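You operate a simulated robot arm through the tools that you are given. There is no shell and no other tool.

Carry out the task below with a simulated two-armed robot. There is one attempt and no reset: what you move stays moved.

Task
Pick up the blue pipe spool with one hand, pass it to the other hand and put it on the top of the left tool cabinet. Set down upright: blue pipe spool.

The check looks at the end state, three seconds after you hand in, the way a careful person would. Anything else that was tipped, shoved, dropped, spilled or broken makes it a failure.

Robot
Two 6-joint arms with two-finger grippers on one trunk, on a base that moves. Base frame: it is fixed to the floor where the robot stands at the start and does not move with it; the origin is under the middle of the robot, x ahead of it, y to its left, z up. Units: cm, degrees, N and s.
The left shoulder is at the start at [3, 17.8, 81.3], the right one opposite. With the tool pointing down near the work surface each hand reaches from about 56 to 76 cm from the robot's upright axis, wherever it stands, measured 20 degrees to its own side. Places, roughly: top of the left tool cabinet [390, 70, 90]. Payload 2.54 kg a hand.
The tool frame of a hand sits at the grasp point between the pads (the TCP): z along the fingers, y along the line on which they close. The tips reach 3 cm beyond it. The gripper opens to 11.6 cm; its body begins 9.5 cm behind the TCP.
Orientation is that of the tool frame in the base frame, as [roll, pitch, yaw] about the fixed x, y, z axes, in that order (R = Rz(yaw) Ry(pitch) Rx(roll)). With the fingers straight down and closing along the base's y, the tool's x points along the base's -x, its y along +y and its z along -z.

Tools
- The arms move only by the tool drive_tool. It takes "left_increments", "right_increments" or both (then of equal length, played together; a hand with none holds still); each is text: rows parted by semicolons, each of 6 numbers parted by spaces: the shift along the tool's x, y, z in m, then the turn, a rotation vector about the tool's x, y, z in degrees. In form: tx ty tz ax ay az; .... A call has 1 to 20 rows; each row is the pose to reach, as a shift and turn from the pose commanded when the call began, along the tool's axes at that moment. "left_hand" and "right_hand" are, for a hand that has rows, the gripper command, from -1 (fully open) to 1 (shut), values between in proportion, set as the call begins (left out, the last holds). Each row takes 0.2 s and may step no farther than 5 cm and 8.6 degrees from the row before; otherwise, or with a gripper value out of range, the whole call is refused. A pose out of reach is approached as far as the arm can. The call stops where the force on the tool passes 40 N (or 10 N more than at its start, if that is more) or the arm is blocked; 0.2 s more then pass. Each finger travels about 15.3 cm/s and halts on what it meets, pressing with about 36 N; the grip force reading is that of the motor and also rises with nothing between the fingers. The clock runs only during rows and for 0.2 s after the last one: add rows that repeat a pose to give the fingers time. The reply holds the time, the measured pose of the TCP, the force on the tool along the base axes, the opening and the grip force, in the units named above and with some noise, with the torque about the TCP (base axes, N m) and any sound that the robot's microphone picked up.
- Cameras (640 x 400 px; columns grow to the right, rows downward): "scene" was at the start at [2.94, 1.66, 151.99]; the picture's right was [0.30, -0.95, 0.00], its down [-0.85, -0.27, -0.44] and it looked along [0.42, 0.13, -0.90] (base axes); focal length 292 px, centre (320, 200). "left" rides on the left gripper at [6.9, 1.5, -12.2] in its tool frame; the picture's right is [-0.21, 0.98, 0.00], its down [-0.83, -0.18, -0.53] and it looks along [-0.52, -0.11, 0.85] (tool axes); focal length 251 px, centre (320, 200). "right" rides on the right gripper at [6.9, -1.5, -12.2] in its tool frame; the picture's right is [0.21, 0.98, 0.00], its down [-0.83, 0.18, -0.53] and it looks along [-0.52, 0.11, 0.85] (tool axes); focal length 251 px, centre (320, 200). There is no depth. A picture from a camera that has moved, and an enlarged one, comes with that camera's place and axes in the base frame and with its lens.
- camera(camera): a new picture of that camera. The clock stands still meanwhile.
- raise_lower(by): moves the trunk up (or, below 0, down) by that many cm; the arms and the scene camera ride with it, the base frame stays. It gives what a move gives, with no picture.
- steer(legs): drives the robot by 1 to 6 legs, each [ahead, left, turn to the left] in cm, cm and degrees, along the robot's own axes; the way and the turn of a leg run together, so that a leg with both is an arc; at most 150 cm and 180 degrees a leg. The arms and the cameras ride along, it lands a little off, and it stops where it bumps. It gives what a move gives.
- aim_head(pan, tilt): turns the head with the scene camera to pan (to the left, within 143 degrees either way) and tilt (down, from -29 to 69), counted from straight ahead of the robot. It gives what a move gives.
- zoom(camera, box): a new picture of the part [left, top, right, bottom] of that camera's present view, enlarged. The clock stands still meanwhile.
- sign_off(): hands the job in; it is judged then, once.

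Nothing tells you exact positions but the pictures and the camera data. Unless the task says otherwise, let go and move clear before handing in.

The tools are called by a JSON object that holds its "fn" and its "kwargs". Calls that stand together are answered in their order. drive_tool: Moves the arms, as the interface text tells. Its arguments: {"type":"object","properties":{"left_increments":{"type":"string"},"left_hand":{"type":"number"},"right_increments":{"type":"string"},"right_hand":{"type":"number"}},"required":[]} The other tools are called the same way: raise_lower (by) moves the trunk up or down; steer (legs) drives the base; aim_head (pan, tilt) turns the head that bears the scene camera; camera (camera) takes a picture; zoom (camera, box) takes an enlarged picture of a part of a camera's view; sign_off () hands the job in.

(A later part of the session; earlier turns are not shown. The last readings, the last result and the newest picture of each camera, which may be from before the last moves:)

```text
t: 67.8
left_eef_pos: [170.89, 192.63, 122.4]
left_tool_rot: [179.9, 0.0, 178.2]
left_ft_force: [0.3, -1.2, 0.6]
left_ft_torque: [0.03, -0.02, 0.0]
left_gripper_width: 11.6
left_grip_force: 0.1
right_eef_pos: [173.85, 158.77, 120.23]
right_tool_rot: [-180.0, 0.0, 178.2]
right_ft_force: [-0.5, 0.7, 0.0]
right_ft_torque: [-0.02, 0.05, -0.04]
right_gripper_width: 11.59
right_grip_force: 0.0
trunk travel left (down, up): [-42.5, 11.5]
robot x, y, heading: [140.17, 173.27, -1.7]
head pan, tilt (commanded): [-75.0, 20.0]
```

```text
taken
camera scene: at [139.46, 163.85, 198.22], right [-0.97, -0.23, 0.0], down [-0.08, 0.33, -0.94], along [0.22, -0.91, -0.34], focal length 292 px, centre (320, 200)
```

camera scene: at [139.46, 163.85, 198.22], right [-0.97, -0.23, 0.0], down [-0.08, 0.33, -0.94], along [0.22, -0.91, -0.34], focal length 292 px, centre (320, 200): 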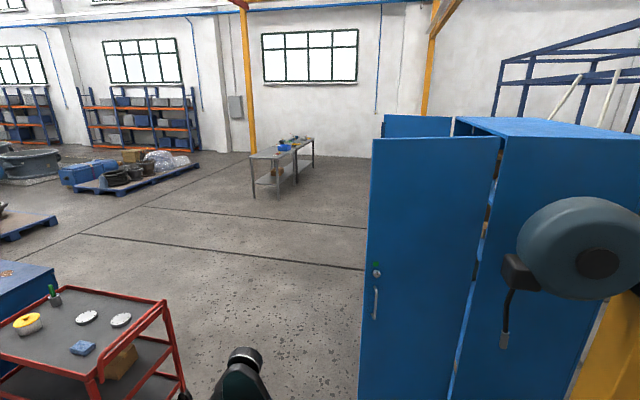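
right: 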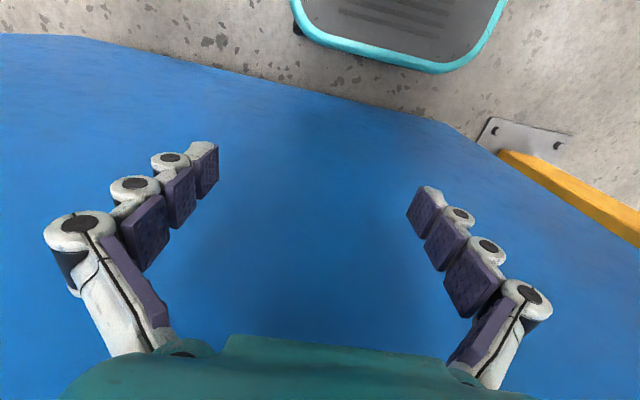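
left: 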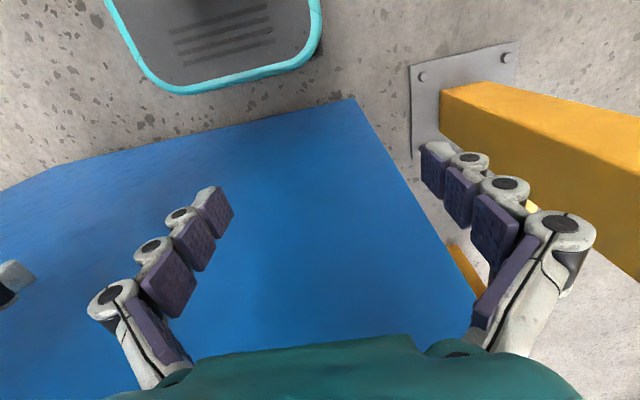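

Both locker doors are open toward +x, so its shelves face the gap between locker and cart. I'll move to about (205, 130) to look inside the locker and to the south side.

{"fn": "steer", "kwargs": {"legs": [[62, 0, 1.8], [0, -70, 0]]}}

{"fn": "aim_head", "kwargs": {"pan": -130, "tilt": 25}}

{"fn": "camera", "kwargs": {"camera": "scene"}}

{"fn": "aim_head", "kwargs": {"pan": -80, "tilt": 25}}

{"fn": "camera", "kwargs": {"camera": "scene"}}

{"fn": "aim_head", "kwargs": {"pan": -15, "tilt": 35}}

{"fn": "camera", "kwargs": {"camera": "scene"}}

```text
t: 74.7
left_eef_pos: [231.78, 121.8, 122.49]
left_tool_rot: [179.9, 0.1, 179.5]
left_ft_force: [0.4, -0.4, 0.5]
left_ft_torque: [0.02, -0.02, -0.01]
left_gripper_width: 11.59
left_grip_force: 0.0
right_eef_pos: [235.42, 88.03, 120.31]
right_tool_rot: [-180.0, -0.1, 179.5]
right_ft_force: [-0.3, 0.1, 1.0]
right_ft_torque: [0.0, -0.01, 0.02]
right_gripper_width: 11.58
right_grip_force: 0.0
trunk travel left (down, up): [-42.5, 11.5]
robot x, y, heading: [201.22, 101.4, -0.7]
head pan, tilt (commanded): [-75.0, 20.0]
```

```text
t: 76.0
left_eef_pos: [231.81, 121.74, 122.43]
left_tool_rot: [179.9, 0.0, 179.4]
left_ft_force: [0.5, 0.7, -0.3]
left_ft_torque: [0.0, 0.02, -0.02]
left_gripper_width: 11.62
left_grip_force: 0.1
right_eef_pos: [235.38, 87.84, 120.28]
right_tool_rot: [180.0, 0.0, 179.4]
right_ft_force: [0.2, -0.1, -1.0]
right_ft_torque: [-0.03, 0.02, -0.03]
right_gripper_width: 11.61
right_grip_force: 0.1
trunk travel left (down, up): [-42.5, 11.5]
robot x, y, heading: [201.57, 101.08, -0.5]
head pan, tilt (commanded): [-130.0, 25.0]
```

```text
taken
camera scene: at [192.7, 94.14, 197.41], right [-0.76, 0.65, 0.0], down [0.27, 0.32, -0.91], along [-0.59, -0.69, -0.42], focal length 292 px, centre (320, 200)
```

scene: 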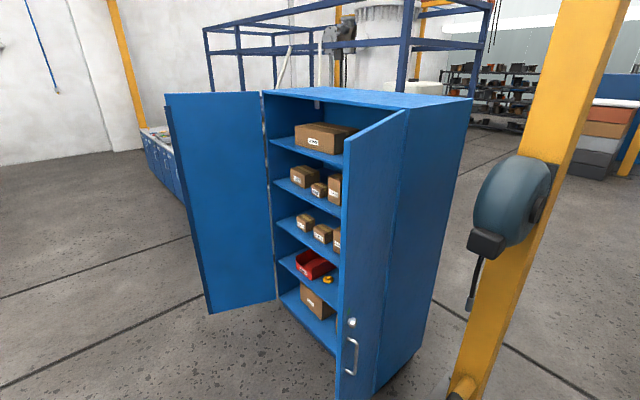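

```text
t: 77.2
left_eef_pos: [231.81, 121.75, 122.46]
left_tool_rot: [180.0, 0.0, 179.5]
left_ft_force: [-0.4, -0.2, 0.2]
left_ft_torque: [0.0, 0.02, -0.02]
left_gripper_width: 11.6
left_grip_force: 0.0
right_eef_pos: [235.48, 87.77, 120.24]
right_tool_rot: [-179.9, 0.0, 179.6]
right_ft_force: [0.1, -0.1, 0.0]
right_ft_torque: [-0.04, 0.02, 0.01]
right_gripper_width: 11.61
right_grip_force: 0.1
trunk travel left (down, up): [-42.5, 11.5]
robot x, y, heading: [201.59, 101.25, -0.7]
head pan, tilt (commanded): [-80.0, 25.0]
```

```text
taken
camera scene: at [200.19, 92.09, 197.41], right [-0.99, -0.16, 0.0], down [-0.07, 0.42, -0.91], along [0.15, -0.89, -0.42], focal length 292 px, centre (320, 200)
```

scene: 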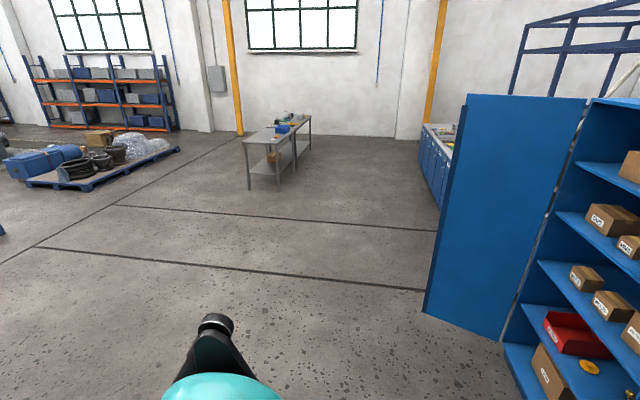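

```text
t: 78.5
left_eef_pos: [231.72, 121.81, 122.41]
left_tool_rot: [180.0, -0.1, 179.6]
left_ft_force: [-0.3, -1.6, 0.4]
left_ft_torque: [0.01, -0.01, 0.02]
left_gripper_width: 11.6
left_grip_force: 0.1
right_eef_pos: [235.29, 88.01, 120.31]
right_tool_rot: [-179.9, 0.0, 179.5]
right_ft_force: [0.0, -0.2, -0.8]
right_ft_torque: [-0.02, -0.03, 0.03]
right_gripper_width: 11.59
right_grip_force: 0.2
trunk travel left (down, up): [-42.5, 11.5]
robot x, y, heading: [201.22, 101.67, -0.2]
head pan, tilt (commanded): [-15.0, 35.0]
```

```text
taken
camera scene: at [207.16, 98.82, 195.83], right [-0.27, -0.96, 0.0], down [-0.55, 0.15, -0.82], along [0.79, -0.22, -0.57], focal length 292 px, centre (320, 200)
```

scene: 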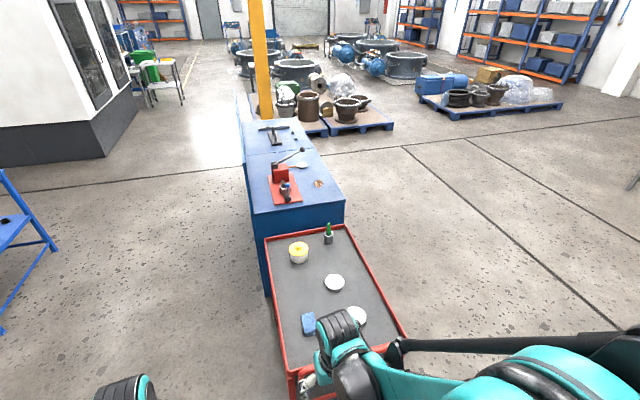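

The locker has only boxes and a red bin, and the cart has no spool. I'll zoom in on the steel table, the grey bench and the far areas for a small blue flanged pipe.

{"fn": "aim_head", "kwargs": {"pan": -80, "tilt": 15}}

{"fn": "zoom", "kwargs": {"camera": "scene", "box": [230, 60, 330, 122]}}

{"fn": "aim_head", "kwargs": {"pan": -10, "tilt": 15}}

{"fn": "camera", "kwargs": {"camera": "scene"}}

{"fn": "zoom", "kwargs": {"camera": "scene", "box": [220, 80, 380, 180]}}

{"fn": "zoom", "kwargs": {"camera": "scene", "box": [60, 50, 220, 150]}}

```text
t: 79.9
left_eef_pos: [231.78, 121.84, 122.48]
left_tool_rot: [179.9, 0.2, 179.5]
left_ft_force: [-1.1, -0.4, 0.1]
left_ft_torque: [-0.04, 0.03, 0.03]
left_gripper_width: 11.58
left_grip_force: 0.1
right_eef_pos: [235.38, 87.84, 120.26]
right_tool_rot: [-180.0, 0.0, 179.4]
right_ft_force: [-0.4, 0.3, 0.3]
right_ft_torque: [0.01, 0.02, 0.0]
right_gripper_width: 11.59
right_grip_force: 0.1
trunk travel left (down, up): [-42.5, 11.5]
robot x, y, heading: [201.67, 101.48, -0.3]
head pan, tilt (commanded): [-80.0, 15.0]
```

```text
6.40 times, centred on (280, 91) of scene
camera zoom: at [200.23, 91.97, 199.03], right [-0.99, -0.17, 0.0], down [-0.04, 0.26, -0.97], along [0.16, -0.95, -0.26], focal length 1871 px, centre (576, 898)
```

zoom: 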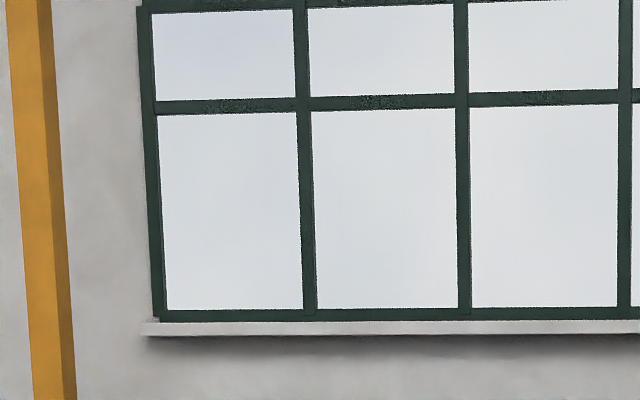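

```text
t: 81.3
left_eef_pos: [231.8, 121.72, 122.49]
left_tool_rot: [179.9, 0.1, 179.4]
left_ft_force: [0.0, 0.1, 0.0]
left_ft_torque: [0.01, 0.01, 0.01]
left_gripper_width: 11.61
left_grip_force: 0.1
right_eef_pos: [235.5, 87.85, 120.26]
right_tool_rot: [180.0, 0.0, 179.4]
right_ft_force: [0.4, 0.4, 0.1]
right_ft_torque: [0.03, -0.04, -0.01]
right_gripper_width: 11.61
right_grip_force: 0.1
trunk travel left (down, up): [-42.5, 11.5]
robot x, y, heading: [201.7, 101.83, -0.4]
head pan, tilt (commanded): [-10.0, 15.0]
```

```text
taken
camera scene: at [207.86, 99.47, 199.03], right [-0.18, -0.98, 0.0], down [-0.25, 0.05, -0.97], along [0.95, -0.18, -0.26], focal length 292 px, centre (320, 200)
```

scene: 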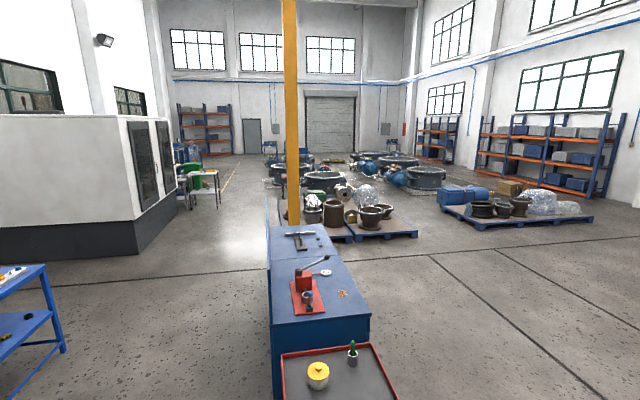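

```text
4.00 times, centred on (300, 130) of scene
camera zoom: at [207.86, 99.47, 199.03], right [-0.18, -0.98, 0.0], down [-0.25, 0.05, -0.97], along [0.95, -0.18, -0.26], focal length 1169 px, centre (400, 480)
```

zoom: 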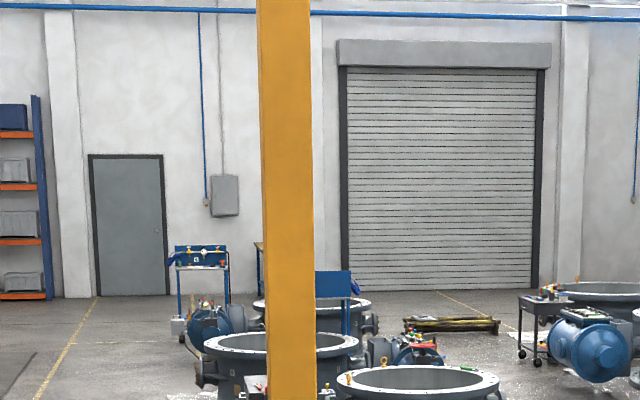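

```text
4.00 times, centred on (140, 100) of scene
camera zoom: at [207.86, 99.47, 199.03], right [-0.18, -0.98, 0.0], down [-0.25, 0.05, -0.97], along [0.95, -0.18, -0.26], focal length 1169 px, centre (1040, 600)
```

zoom: 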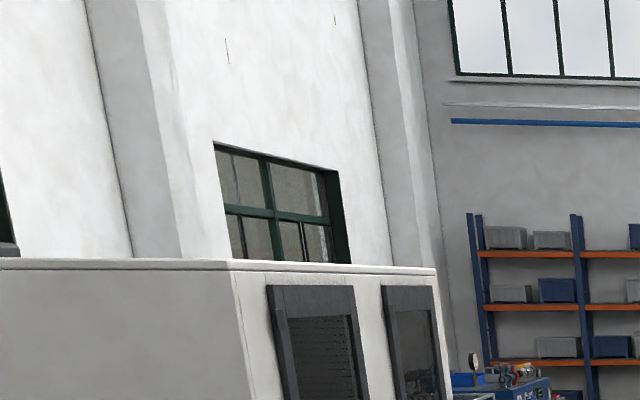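

I'll zoom in on the lower areas: valves, pallet, tables and cabinet tops.

{"fn": "zoom", "kwargs": {"camera": "scene", "box": [250, 145, 350, 207]}}

{"fn": "zoom", "kwargs": {"camera": "scene", "box": [170, 130, 290, 205]}}

{"fn": "zoom", "kwargs": {"camera": "scene", "box": [330, 140, 450, 215]}}

{"fn": "zoom", "kwargs": {"camera": "scene", "box": [250, 215, 390, 302]}}

{"fn": "aim_head", "kwargs": {"pan": -70, "tilt": 25}}

{"fn": "zoom", "kwargs": {"camera": "scene", "box": [290, 100, 400, 170]}}

{"fn": "zoom", "kwargs": {"camera": "scene", "box": [40, 110, 240, 235]}}

```text
6.40 times, centred on (300, 176) of scene
camera zoom: at [207.86, 99.47, 199.03], right [-0.18, -0.98, 0.0], down [-0.25, 0.05, -0.97], along [0.95, -0.18, -0.26], focal length 1871 px, centre (448, 354)
```

zoom: 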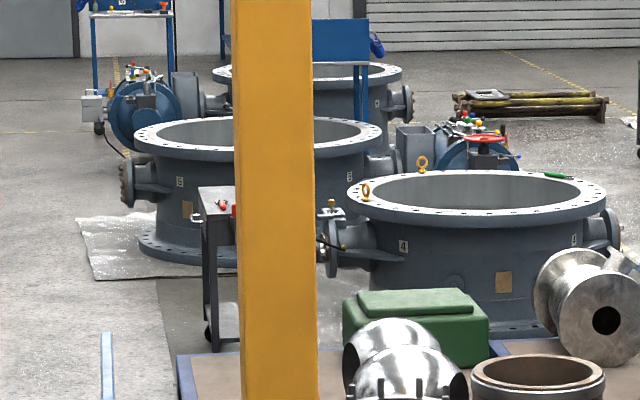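

```text
5.33 times, centred on (230, 168) of scene
camera zoom: at [207.86, 99.47, 199.03], right [-0.18, -0.98, 0.0], down [-0.25, 0.05, -0.97], along [0.95, -0.18, -0.26], focal length 1559 px, centre (800, 373)
```

zoom: 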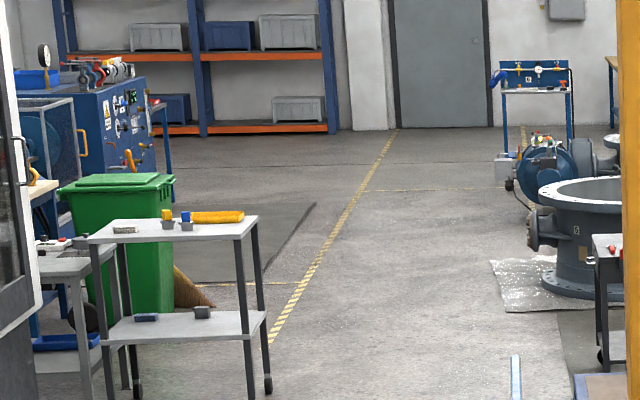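

```text
5.33 times, centred on (390, 178) of scene
camera zoom: at [207.86, 99.47, 199.03], right [-0.18, -0.98, 0.0], down [-0.25, 0.05, -0.97], along [0.95, -0.18, -0.26], focal length 1559 px, centre (-53, 320)
```

zoom: 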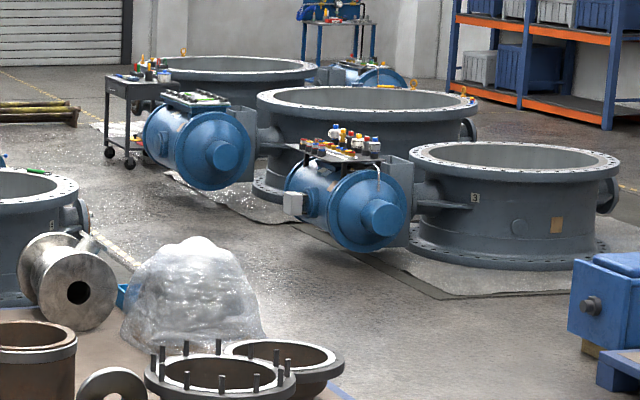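

```text
4.57 times, centred on (320, 258) of scene
camera zoom: at [207.86, 99.47, 199.03], right [-0.18, -0.98, 0.0], down [-0.25, 0.05, -0.97], along [0.95, -0.18, -0.26], focal length 1336 px, centre (320, -67)
```

zoom: 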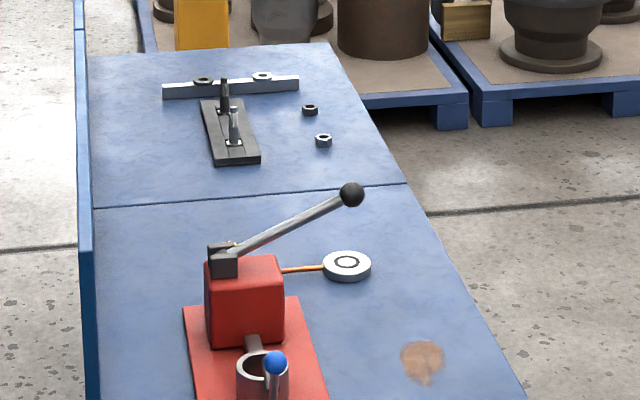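

```text
t: 82.6
left_eef_pos: [231.81, 121.81, 122.53]
left_tool_rot: [179.9, 0.1, 179.5]
left_ft_force: [0.8, 0.0, 0.6]
left_ft_torque: [-0.02, 0.02, 0.04]
left_gripper_width: 11.61
left_grip_force: 0.1
right_eef_pos: [235.45, 87.95, 120.27]
right_tool_rot: [-180.0, 0.0, 179.4]
right_ft_force: [1.0, 0.3, 0.8]
right_ft_torque: [0.01, 0.01, -0.03]
right_gripper_width: 11.59
right_grip_force: 0.0
trunk travel left (down, up): [-42.5, 11.5]
robot x, y, heading: [201.31, 101.35, -0.6]
head pan, tilt (commanded): [-70.0, 25.0]
```

```text
5.71 times, centred on (345, 135) of scene
camera zoom: at [201.76, 92.5, 197.41], right [-0.94, -0.33, 0.0], down [-0.14, 0.4, -0.91], along [0.3, -0.85, -0.42], focal length 1670 px, centre (177, 571)
```

zoom: 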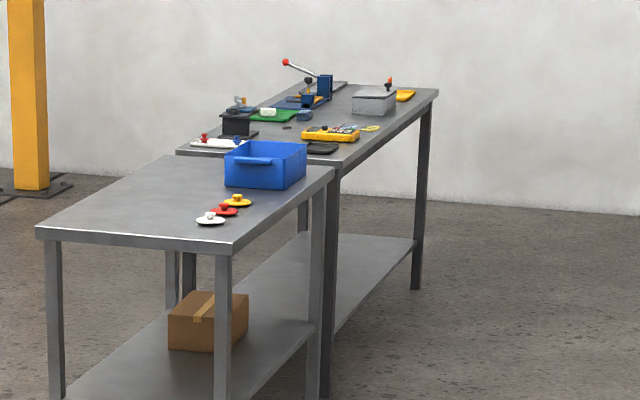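

```text
3.20 times, centred on (140, 172) of scene
camera zoom: at [201.76, 92.5, 197.41], right [-0.94, -0.33, 0.0], down [-0.14, 0.4, -0.91], along [0.3, -0.85, -0.42], focal length 935 px, centre (896, 288)
```

zoom: 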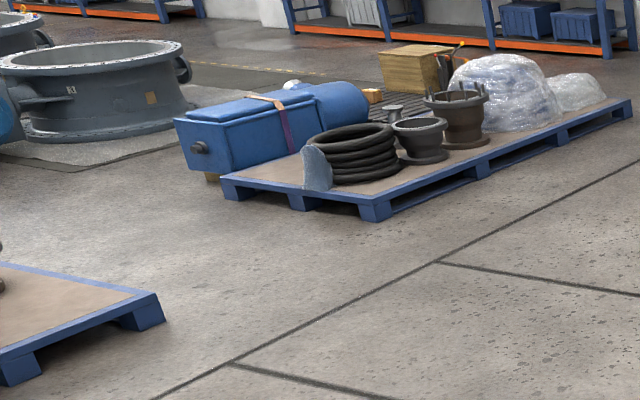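

Still no small blue flanged pipe in view. I'll zoom in harder on the far test bench and trolleys, and then on the grey bench to the southwest.

{"fn": "aim_head", "kwargs": {"pan": 10, "tilt": 12}}

{"fn": "camera", "kwargs": {"camera": "scene"}}

{"fn": "zoom", "kwargs": {"camera": "scene", "box": [260, 120, 330, 164]}}

{"fn": "zoom", "kwargs": {"camera": "scene", "box": [330, 120, 400, 164]}}

{"fn": "aim_head", "kwargs": {"pan": -15, "tilt": 12}}

{"fn": "zoom", "kwargs": {"camera": "scene", "box": [290, 125, 360, 169]}}

{"fn": "zoom", "kwargs": {"camera": "scene", "box": [360, 125, 430, 169]}}

```text
t: 84.1
left_eef_pos: [231.8, 121.74, 122.45]
left_tool_rot: [179.8, 0.1, 179.5]
left_ft_force: [-0.6, 0.0, 0.2]
left_ft_torque: [-0.01, 0.05, 0.0]
left_gripper_width: 11.6
left_grip_force: 0.0
right_eef_pos: [235.47, 87.97, 120.24]
right_tool_rot: [-180.0, 0.0, 179.5]
right_ft_force: [0.2, 0.9, 0.7]
right_ft_torque: [0.01, 0.01, 0.0]
right_gripper_width: 11.62
right_grip_force: 0.1
trunk travel left (down, up): [-42.5, 11.5]
robot x, y, heading: [201.81, 101.25, -0.6]
head pan, tilt (commanded): [10.0, 12.0]
```

```text
taken
camera scene: at [207.87, 102.71, 199.52], right [0.16, -0.99, 0.0], down [-0.21, -0.03, -0.98], along [0.96, 0.16, -0.21], focal length 292 px, centre (320, 200)
```

scene: 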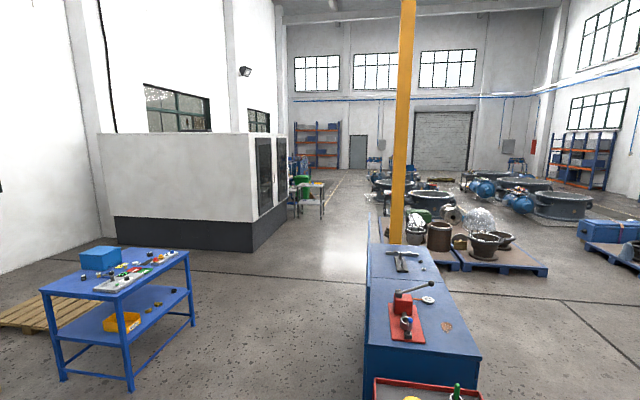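

```text
9.09 times, centred on (295, 142) of scene
camera zoom: at [207.87, 102.71, 199.52], right [0.16, -0.99, 0.0], down [-0.21, -0.03, -0.98], along [0.96, 0.16, -0.21], focal length 2657 px, centre (547, 727)
```

zoom: 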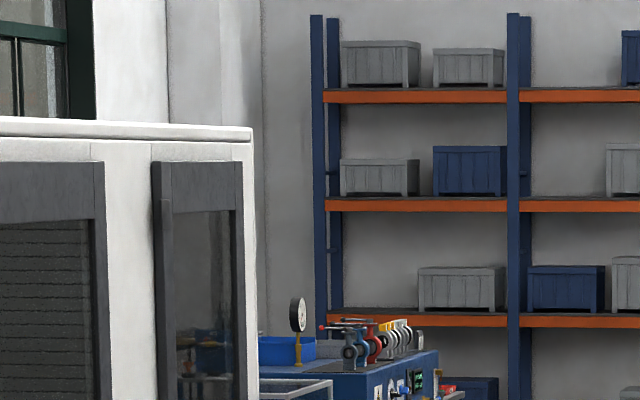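

```text
9.09 times, centred on (365, 142) of scene
camera zoom: at [207.87, 102.71, 199.52], right [0.16, -0.99, 0.0], down [-0.21, -0.03, -0.98], along [0.96, 0.16, -0.21], focal length 2657 px, centre (-89, 727)
```

zoom: 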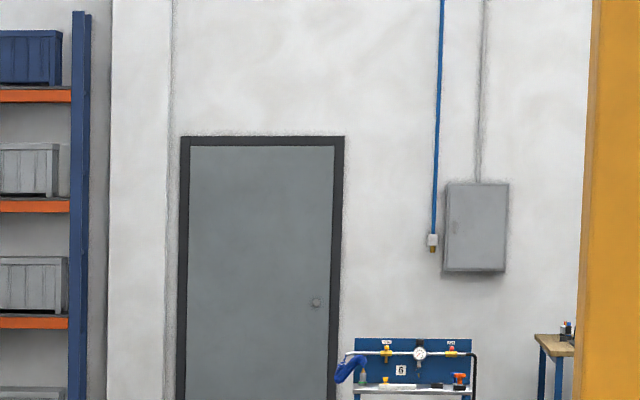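

```text
t: 85.0
left_eef_pos: [231.82, 121.79, 122.49]
left_tool_rot: [179.9, 0.0, 179.6]
left_ft_force: [0.6, -1.0, 0.3]
left_ft_torque: [-0.02, 0.01, 0.0]
left_gripper_width: 11.58
left_grip_force: 0.0
right_eef_pos: [235.54, 87.87, 120.29]
right_tool_rot: [180.0, 0.0, 179.5]
right_ft_force: [0.1, 0.1, 0.1]
right_ft_torque: [-0.01, -0.03, -0.03]
right_gripper_width: 11.6
right_grip_force: 0.2
trunk travel left (down, up): [-42.5, 11.5]
robot x, y, heading: [201.81, 101.51, -0.2]
head pan, tilt (commanded): [-15.0, 12.0]
```

```text
9.09 times, centred on (325, 147) of scene
camera zoom: at [207.66, 98.7, 199.52], right [-0.27, -0.96, 0.0], down [-0.2, 0.06, -0.98], along [0.94, -0.26, -0.21], focal length 2657 px, centre (274, 682)
```

zoom: 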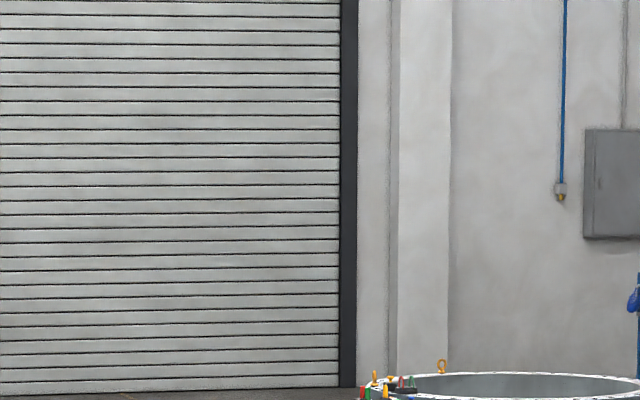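

```text
9.09 times, centred on (395, 147) of scene
camera zoom: at [207.66, 98.7, 199.52], right [-0.27, -0.96, 0.0], down [-0.2, 0.06, -0.98], along [0.94, -0.26, -0.21], focal length 2657 px, centre (-362, 682)
```

zoom: 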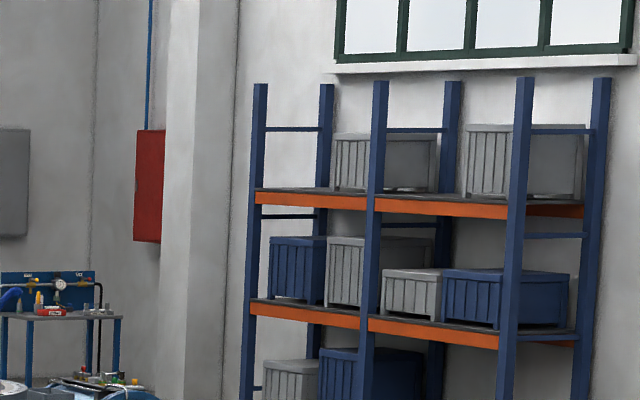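

The blue test bench behind the white machine has coloured valve or pipe pieces on it. I'll zoom in closer on it and on the grey bench.

{"fn": "aim_head", "kwargs": {"pan": 10, "tilt": 12}}

{"fn": "zoom", "kwargs": {"camera": "scene", "box": [284, 150, 332, 180]}}

{"fn": "zoom", "kwargs": {"camera": "scene", "box": [284, 175, 332, 205]}}

{"fn": "zoom", "kwargs": {"camera": "scene", "box": [355, 150, 435, 200]}}

{"fn": "zoom", "kwargs": {"camera": "scene", "box": [40, 230, 200, 330]}}

```text
t: 85.9
left_eef_pos: [231.73, 121.74, 122.41]
left_tool_rot: [179.9, 0.0, 179.5]
left_ft_force: [0.4, 0.2, 0.2]
left_ft_torque: [-0.01, 0.0, 0.03]
left_gripper_width: 11.6
left_grip_force: 0.0
right_eef_pos: [235.45, 87.8, 120.26]
right_tool_rot: [-180.0, 0.0, 179.5]
right_ft_force: [-1.0, -0.4, -1.0]
right_ft_torque: [0.0, 0.05, 0.0]
right_gripper_width: 11.58
right_grip_force: 0.0
trunk travel left (down, up): [-42.5, 11.5]
robot x, y, heading: [201.19, 101.6, -0.4]
head pan, tilt (commanded): [10.0, 12.0]
```

```text
13.33 times, centred on (308, 165) of scene
camera zoom: at [207.87, 102.7, 199.52], right [0.16, -0.99, 0.0], down [-0.21, -0.03, -0.98], along [0.96, 0.16, -0.21], focal length 3897 px, centre (480, 667)
```

zoom: 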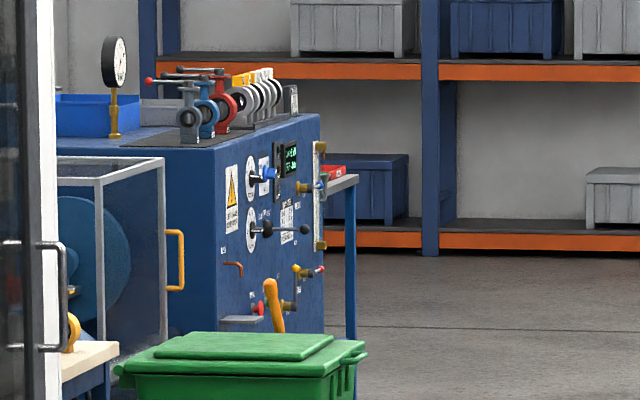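

```text
13.33 times, centred on (308, 190) of scene
camera zoom: at [207.87, 102.7, 199.52], right [0.16, -0.99, 0.0], down [-0.21, -0.03, -0.98], along [0.96, 0.16, -0.21], focal length 3897 px, centre (480, 333)
```

zoom: 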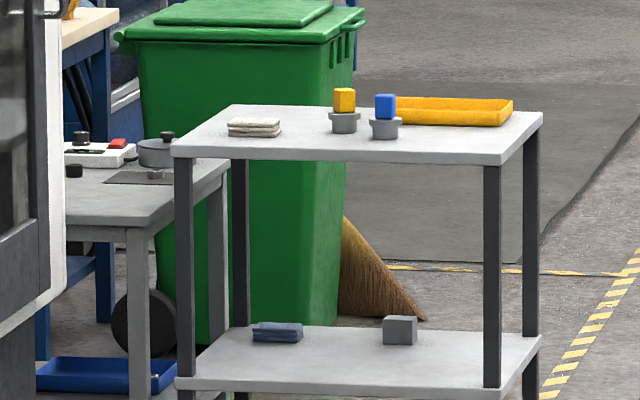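

```text
8.00 times, centred on (395, 175) of scene
camera zoom: at [207.87, 102.7, 199.52], right [0.16, -0.99, 0.0], down [-0.21, -0.03, -0.98], along [0.96, 0.16, -0.21], focal length 2338 px, centre (-280, 400)
```

zoom: 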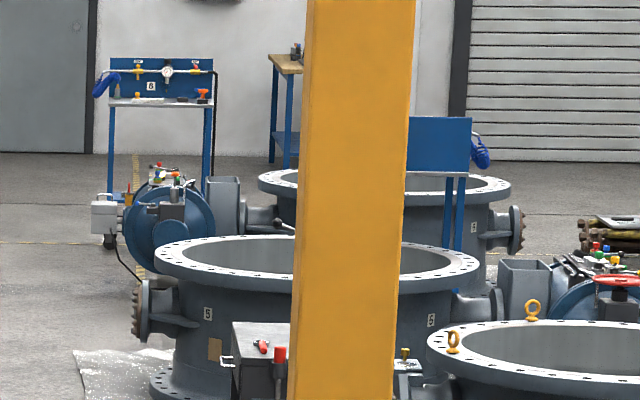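

```text
4.00 times, centred on (120, 280) of scene
camera zoom: at [207.87, 102.7, 199.52], right [0.16, -0.99, 0.0], down [-0.21, -0.03, -0.98], along [0.96, 0.16, -0.21], focal length 1169 px, centre (1120, -120)
```

zoom: 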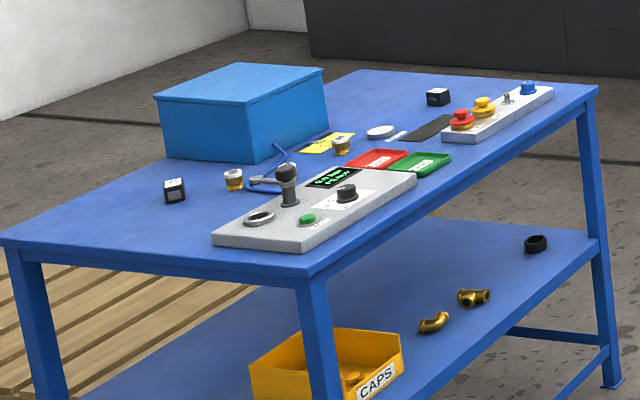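

No spool in those places. I'll strafe south past the cart to look at the grey bench, the steel tables, and the cabinets' front side.

{"fn": "steer", "kwargs": {"legs": [[0, -120, 0.5]]}}

{"fn": "aim_head", "kwargs": {"pan": -125, "tilt": 22}}

{"fn": "camera", "kwargs": {"camera": "scene"}}

{"fn": "aim_head", "kwargs": {"pan": -65, "tilt": 22}}

{"fn": "camera", "kwargs": {"camera": "scene"}}

{"fn": "aim_head", "kwargs": {"pan": 15, "tilt": 22}}

{"fn": "camera", "kwargs": {"camera": "scene"}}

```text
t: 91.9
left_eef_pos: [231.36, 3.45, 122.51]
left_tool_rot: [179.9, 0.0, -179.5]
left_ft_force: [-0.4, -0.1, 0.1]
left_ft_torque: [-0.02, -0.01, -0.01]
left_gripper_width: 11.58
left_grip_force: 0.0
right_eef_pos: [235.65, -30.27, 120.2]
right_tool_rot: [-180.0, 0.0, -179.4]
right_ft_force: [-0.8, 1.0, -0.5]
right_ft_torque: [0.01, 0.02, -0.04]
right_gripper_width: 11.6
right_grip_force: 0.0
trunk travel left (down, up): [-42.5, 11.5]
robot x, y, heading: [201.77, -17.34, 0.4]
head pan, tilt (commanded): [10.0, 12.0]
```

```text
t: 94.1
left_eef_pos: [231.34, 3.58, 122.49]
left_tool_rot: [180.0, -0.1, -179.5]
left_ft_force: [-0.9, 0.4, 0.4]
left_ft_torque: [-0.01, -0.01, 0.04]
left_gripper_width: 11.59
left_grip_force: 0.0
right_eef_pos: [235.65, -30.32, 120.32]
right_tool_rot: [180.0, 0.0, -179.5]
right_ft_force: [0.6, -0.6, -0.1]
right_ft_torque: [0.0, 0.01, -0.02]
right_gripper_width: 11.59
right_grip_force: 0.1
trunk travel left (down, up): [-42.5, 11.5]
robot x, y, heading: [201.35, -17.08, 0.3]
head pan, tilt (commanded): [-125.0, 22.0]
```

```text
taken
camera scene: at [193.37, -25.25, 197.89], right [-0.82, 0.57, 0.0], down [0.21, 0.31, -0.93], along [-0.53, -0.76, -0.37], focal length 292 px, centre (320, 200)
```

scene: 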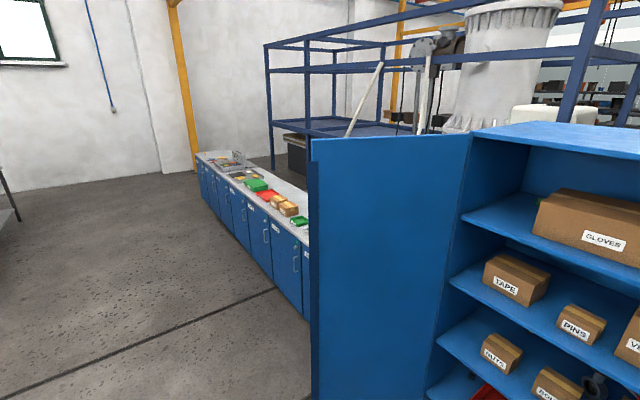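

```text
t: 95.4
left_eef_pos: [231.36, 3.46, 122.47]
left_tool_rot: [179.9, 0.0, -179.5]
left_ft_force: [-0.2, -0.2, -0.1]
left_ft_torque: [-0.01, -0.01, 0.0]
left_gripper_width: 11.6
left_grip_force: 0.1
right_eef_pos: [235.69, -30.22, 120.14]
right_tool_rot: [-179.9, -0.1, -179.5]
right_ft_force: [-0.2, 0.0, -0.4]
right_ft_torque: [-0.05, -0.03, -0.05]
right_gripper_width: 11.59
right_grip_force: 0.1
trunk travel left (down, up): [-42.5, 11.5]
robot x, y, heading: [201.39, -17.25, 0.7]
head pan, tilt (commanded): [-65.0, 22.0]
```

```text
taken
camera scene: at [202.61, -25.98, 197.89], right [-0.9, -0.43, 0.0], down [-0.16, 0.34, -0.93], along [0.4, -0.84, -0.37], focal length 292 px, centre (320, 200)
```

scene: 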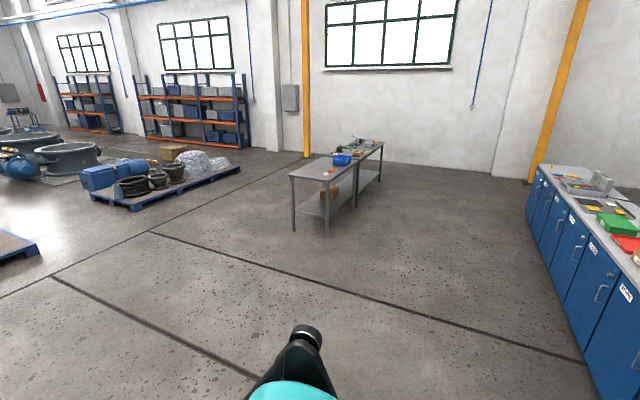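

```text
t: 96.9
left_eef_pos: [231.26, 3.61, 122.53]
left_tool_rot: [180.0, 0.1, -179.5]
left_ft_force: [0.0, 0.1, 1.1]
left_ft_torque: [0.0, 0.0, -0.01]
left_gripper_width: 11.58
left_grip_force: 0.1
right_eef_pos: [235.58, -30.26, 120.19]
right_tool_rot: [180.0, 0.0, -179.4]
right_ft_force: [-0.2, -0.3, -0.8]
right_ft_torque: [0.01, -0.01, 0.0]
right_gripper_width: 11.6
right_grip_force: 0.1
trunk travel left (down, up): [-42.5, 11.5]
robot x, y, heading: [201.49, -17.57, 0.5]
head pan, tilt (commanded): [15.0, 22.0]
```

```text
taken
camera scene: at [207.58, -15.14, 197.89], right [0.27, -0.96, 0.0], down [-0.36, -0.1, -0.93], along [0.89, 0.25, -0.37], focal length 292 px, centre (320, 200)
```

scene: 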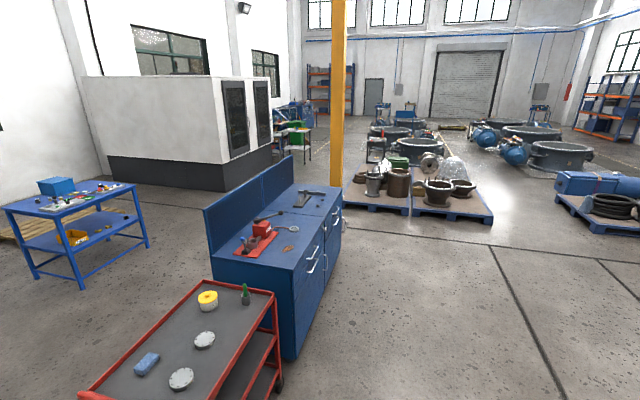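

In the locker, near the right side, something dark and flanged shows on a lower shelf. I'll turn to it and zoom in.

{"fn": "aim_head", "kwargs": {"pan": -143, "tilt": 40}}

{"fn": "camera", "kwargs": {"camera": "scene"}}

{"fn": "zoom", "kwargs": {"camera": "scene", "box": [280, 100, 560, 275]}}

```text
t: 99.4
left_eef_pos: [231.48, 3.6, 122.47]
left_tool_rot: [179.9, 0.1, -179.4]
left_ft_force: [0.1, 0.2, 0.2]
left_ft_torque: [-0.02, 0.03, 0.03]
left_gripper_width: 11.61
left_grip_force: 0.2
right_eef_pos: [235.63, -30.12, 120.19]
right_tool_rot: [-180.0, 0.0, -179.6]
right_ft_force: [0.0, -0.6, 0.5]
right_ft_torque: [-0.01, -0.01, -0.01]
right_gripper_width: 11.59
right_grip_force: 0.1
trunk travel left (down, up): [-42.5, 11.5]
robot x, y, heading: [201.82, -17.24, 0.5]
head pan, tilt (commanded): [-143.0, 40.0]
```

```text
taken
camera scene: at [191.88, -22.77, 195.08], right [-0.61, 0.79, 0.0], down [0.51, 0.39, -0.77], along [-0.61, -0.47, -0.64], focal length 292 px, centre (320, 200)
```

scene: 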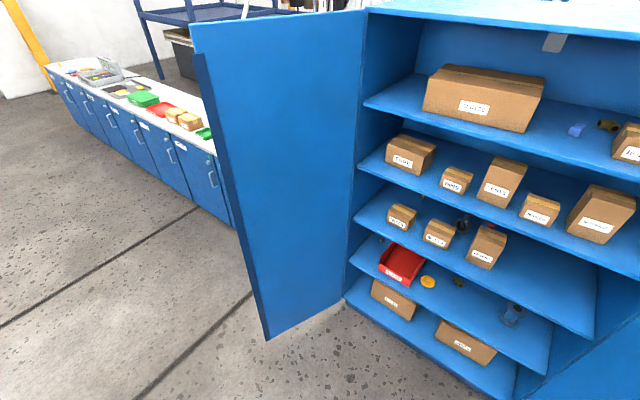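

```text
2.29 times, centred on (420, 188) of scene
camera zoom: at [191.88, -22.77, 195.08], right [-0.61, 0.79, 0.0], down [0.51, 0.39, -0.77], along [-0.61, -0.47, -0.64], focal length 668 px, centre (91, 229)
```

zoom: 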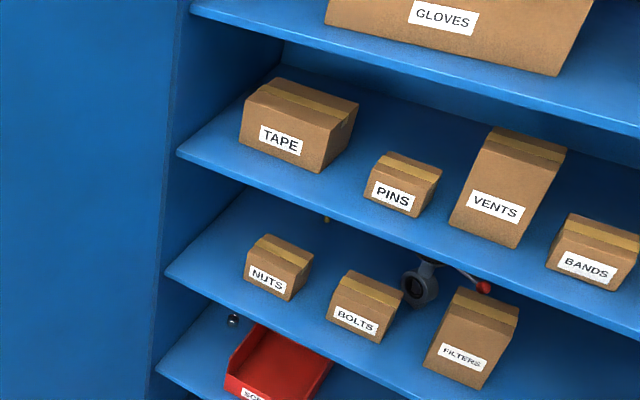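

There is a blue object on a lower shelf near pixel (512, 315) and another on the top shelf near (578, 130). I'll zoom in on both.

{"fn": "zoom", "kwargs": {"camera": "scene", "box": [460, 270, 580, 345]}}

{"fn": "zoom", "kwargs": {"camera": "scene", "box": [540, 90, 640, 152]}}

{"fn": "zoom", "kwargs": {"camera": "scene", "box": [360, 180, 580, 318]}}

```text
5.33 times, centred on (520, 308) of scene
camera zoom: at [191.88, -22.77, 195.08], right [-0.61, 0.79, 0.0], down [0.51, 0.39, -0.77], along [-0.61, -0.47, -0.64], focal length 1559 px, centre (-747, -373)
```

zoom: 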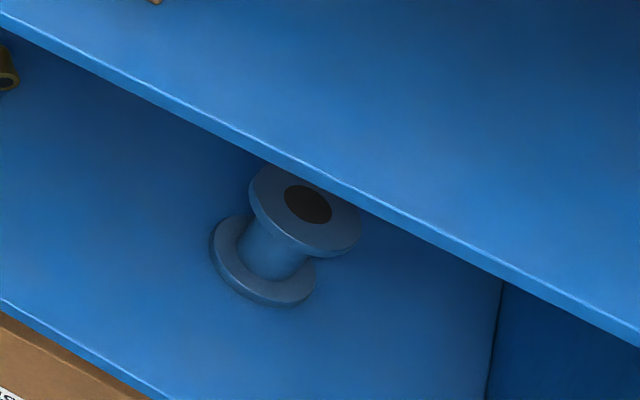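

```text
6.40 times, centred on (590, 121) of scene
camera zoom: at [191.88, -22.77, 195.08], right [-0.61, 0.79, 0.0], down [0.51, 0.39, -0.77], along [-0.61, -0.47, -0.64], focal length 1871 px, centre (-1408, 706)
```

zoom: 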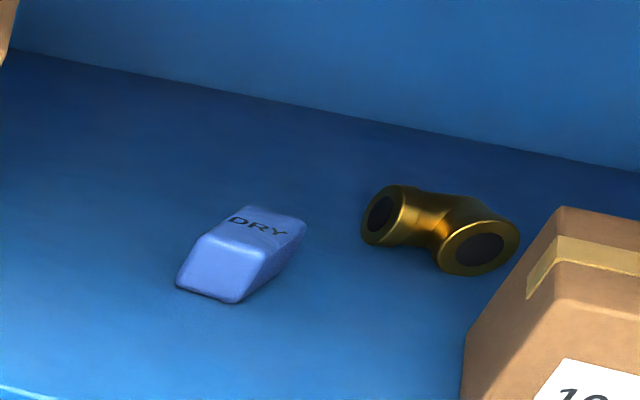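

```text
2.90 times, centred on (470, 249) of scene
camera zoom: at [191.88, -22.77, 195.08], right [-0.61, 0.79, 0.0], down [0.51, 0.39, -0.77], along [-0.61, -0.47, -0.64], focal length 847 px, centre (-115, 58)
```

zoom: 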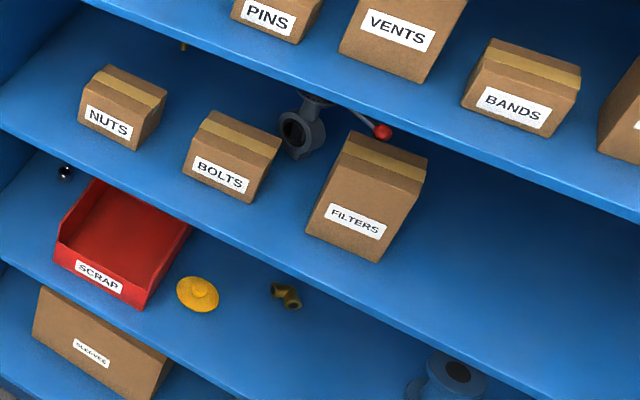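

Found it: the blue pipe spool stands upright in the locker on the second-lowest shelf, roughly (75, 7, 55). Its flange is about 10 cm across and it is about 10 cm tall. I'll turn the robot to face the locker (heading 180) and take a frontal look.

{"fn": "steer", "kwargs": {"legs": [[0, 0, 179]]}}

{"fn": "raise_lower", "kwargs": {"by": -40}}

{"fn": "aim_head", "kwargs": {"pan": 0, "tilt": 35}}

{"fn": "camera", "kwargs": {"camera": "scene"}}

```text
t: 107.0
left_eef_pos: [170.67, -36.45, 122.57]
left_tool_rot: [179.9, 0.0, -2.9]
left_ft_force: [-0.2, -1.0, -0.1]
left_ft_torque: [0.02, -0.01, 0.0]
left_gripper_width: 11.6
left_grip_force: 0.0
right_eef_pos: [168.55, -2.55, 120.17]
right_tool_rot: [179.9, 0.0, -3.0]
right_ft_force: [-0.7, 0.3, -0.1]
right_ft_torque: [-0.02, 0.02, -0.02]
right_gripper_width: 11.6
right_grip_force: 0.1
trunk travel left (down, up): [-42.5, 11.5]
robot x, y, heading: [201.59, -16.98, 177.3]
head pan, tilt (commanded): [-143.0, 40.0]
```

```text
t: 110.8
left_eef_pos: [170.68, -36.45, 82.49]
left_tool_rot: [179.9, 0.1, -3.0]
left_ft_force: [0.5, -0.9, -0.4]
left_ft_torque: [0.01, -0.01, 0.0]
left_gripper_width: 11.6
left_grip_force: 0.1
right_eef_pos: [168.44, -2.48, 80.25]
right_tool_rot: [-180.0, -0.1, -2.9]
right_ft_force: [0.4, -0.3, 0.0]
right_ft_torque: [-0.03, -0.01, -0.01]
right_gripper_width: 11.59
right_grip_force: 0.0
trunk travel left (down, up): [-2.5, 51.5]
robot x, y, heading: [201.49, -17.28, 177.1]
head pan, tilt (commanded): [-143.0, 40.0]
```

```text
t: 113.1
left_eef_pos: [170.68, -36.46, 82.6]
left_tool_rot: [179.9, 0.1, -2.8]
left_ft_force: [0.7, 0.0, -0.3]
left_ft_torque: [0.04, -0.05, 0.0]
left_gripper_width: 11.59
left_grip_force: 0.1
right_eef_pos: [168.45, -2.37, 80.25]
right_tool_rot: [-179.9, 0.1, -2.9]
right_ft_force: [-0.6, -0.1, -0.4]
right_ft_torque: [0.02, 0.02, 0.02]
right_gripper_width: 11.61
right_grip_force: 0.0
trunk travel left (down, up): [-2.5, 51.5]
robot x, y, heading: [201.85, -17.54, 177.2]
head pan, tilt (commanded): [0.0, 35.0]
```

```text
taken
camera scene: at [195.8, -17.28, 155.83], right [0.05, 1.0, 0.0], down [0.57, -0.03, -0.82], along [-0.82, 0.04, -0.57], focal length 292 px, centre (320, 200)
```

scene: 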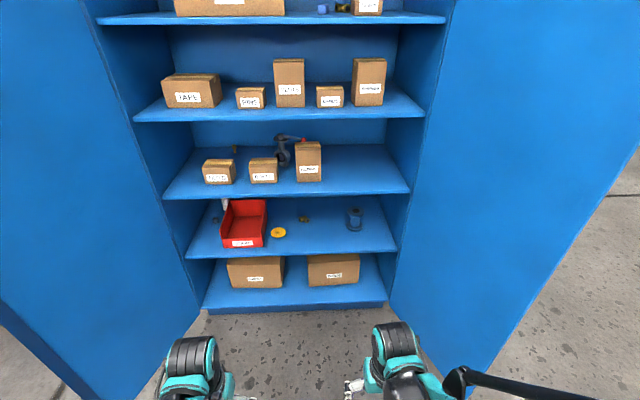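

From the front, the spool stands on the fourth shelf at pixel (354, 218), with open space around it. I'll zoom in to measure.

{"fn": "zoom", "kwargs": {"camera": "scene", "box": [310, 185, 410, 247]}}

{"fn": "zoom", "kwargs": {"camera": "scene", "box": [180, 130, 420, 280]}}

```text
6.40 times, centred on (360, 216) of scene
camera zoom: at [195.8, -17.28, 155.83], right [0.05, 1.0, 0.0], down [0.57, -0.03, -0.82], along [-0.82, 0.04, -0.57], focal length 1871 px, centre (64, 98)
```

zoom: 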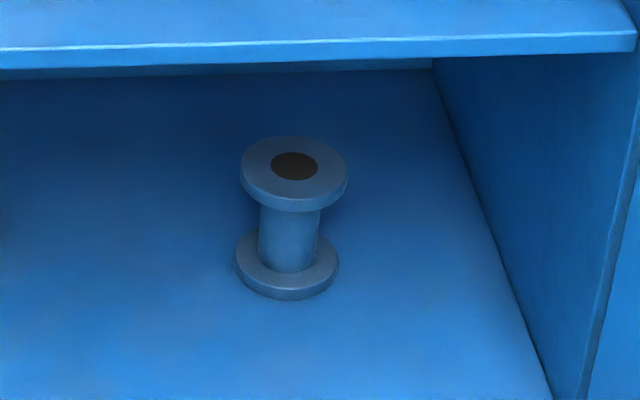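

```text
2.67 times, centred on (300, 205) of scene
camera zoom: at [195.8, -17.28, 155.83], right [0.05, 1.0, 0.0], down [0.57, -0.03, -0.82], along [-0.82, 0.04, -0.57], focal length 779 px, centre (373, 187)
```

zoom: 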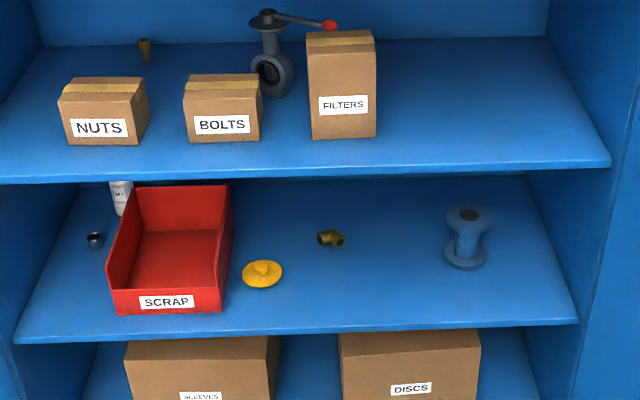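

The spool's top is about (74, 7.2, 63.6) and its shelf at z≈53, with the shelf above starting at z≈85. Flange diameter is about 8.8 cm, neck about 5 cm, height about 10.6 cm, and the shelf front edge is at x≈93. I'll square up and drive closer to x≈156, staying between the open doors.

{"fn": "steer", "kwargs": {"legs": [[0, 0, 2.8], [45, 0, 0]]}}

{"fn": "aim_head", "kwargs": {"pan": -20, "tilt": 45}}

{"fn": "camera", "kwargs": {"camera": "scene"}}

{"fn": "camera", "kwargs": {"camera": "right"}}

```text
t: 116.2
left_eef_pos: [127.11, -37.96, 82.47]
left_tool_rot: [179.9, 0.0, 0.1]
left_ft_force: [0.1, 0.7, -0.3]
left_ft_torque: [-0.03, 0.01, 0.01]
left_gripper_width: 11.57
left_grip_force: 0.1
right_eef_pos: [123.32, -4.1, 80.14]
right_tool_rot: [-180.0, -0.1, 0.0]
right_ft_force: [-0.2, 0.5, 0.6]
right_ft_torque: [0.0, -0.04, 0.03]
right_gripper_width: 11.6
right_grip_force: 0.1
trunk travel left (down, up): [-2.5, 51.5]
robot x, y, heading: [157.07, -17.33, 179.9]
head pan, tilt (commanded): [0.0, 35.0]
```

```text
t: 117.0
left_eef_pos: [127.28, -37.96, 82.47]
left_tool_rot: [179.9, 0.0, 0.0]
left_ft_force: [0.2, 0.5, 0.5]
left_ft_torque: [-0.01, -0.03, -0.02]
left_gripper_width: 11.6
left_grip_force: 0.2
right_eef_pos: [123.29, -4.2, 80.22]
right_tool_rot: [-180.0, 0.1, 0.0]
right_ft_force: [-0.2, -0.7, -0.5]
right_ft_torque: [0.01, -0.01, -0.02]
right_gripper_width: 11.58
right_grip_force: 0.0
trunk travel left (down, up): [-2.5, 51.5]
robot x, y, heading: [157.63, -17.09, 179.9]
head pan, tilt (commanded): [-20.0, 45.0]
```

```text
taken
camera scene: at [152.52, -14.75, 154.35], right [0.34, 0.94, 0.0], down [0.66, -0.24, -0.71], along [-0.66, 0.24, -0.71], focal length 292 px, centre (320, 200)
```

scene: 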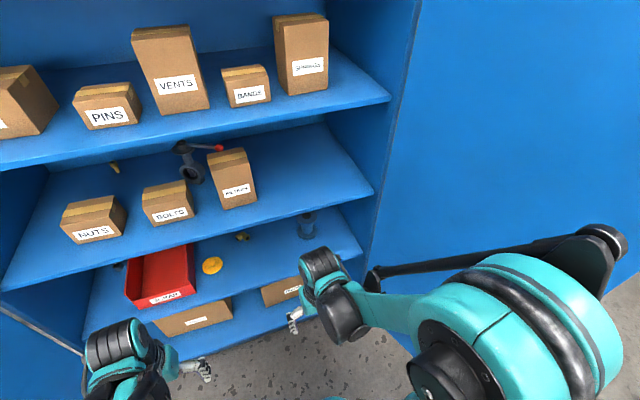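

```text
taken
camera right: at [130.24, -2.58, 92.42], right [0.21, -0.98, 0.0], down [-0.83, -0.18, 0.53], along [-0.52, -0.11, -0.85], focal length 251 px, centre (320, 200)
```

right: 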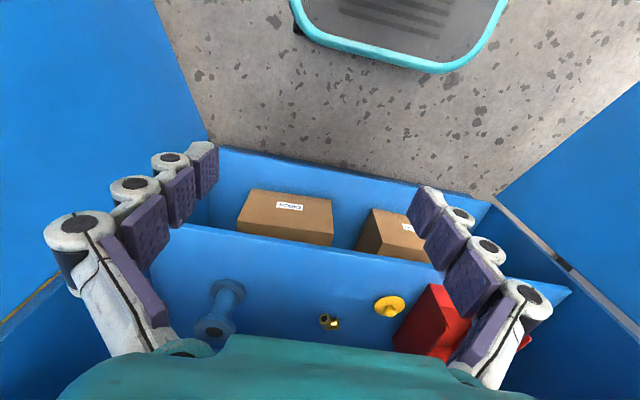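

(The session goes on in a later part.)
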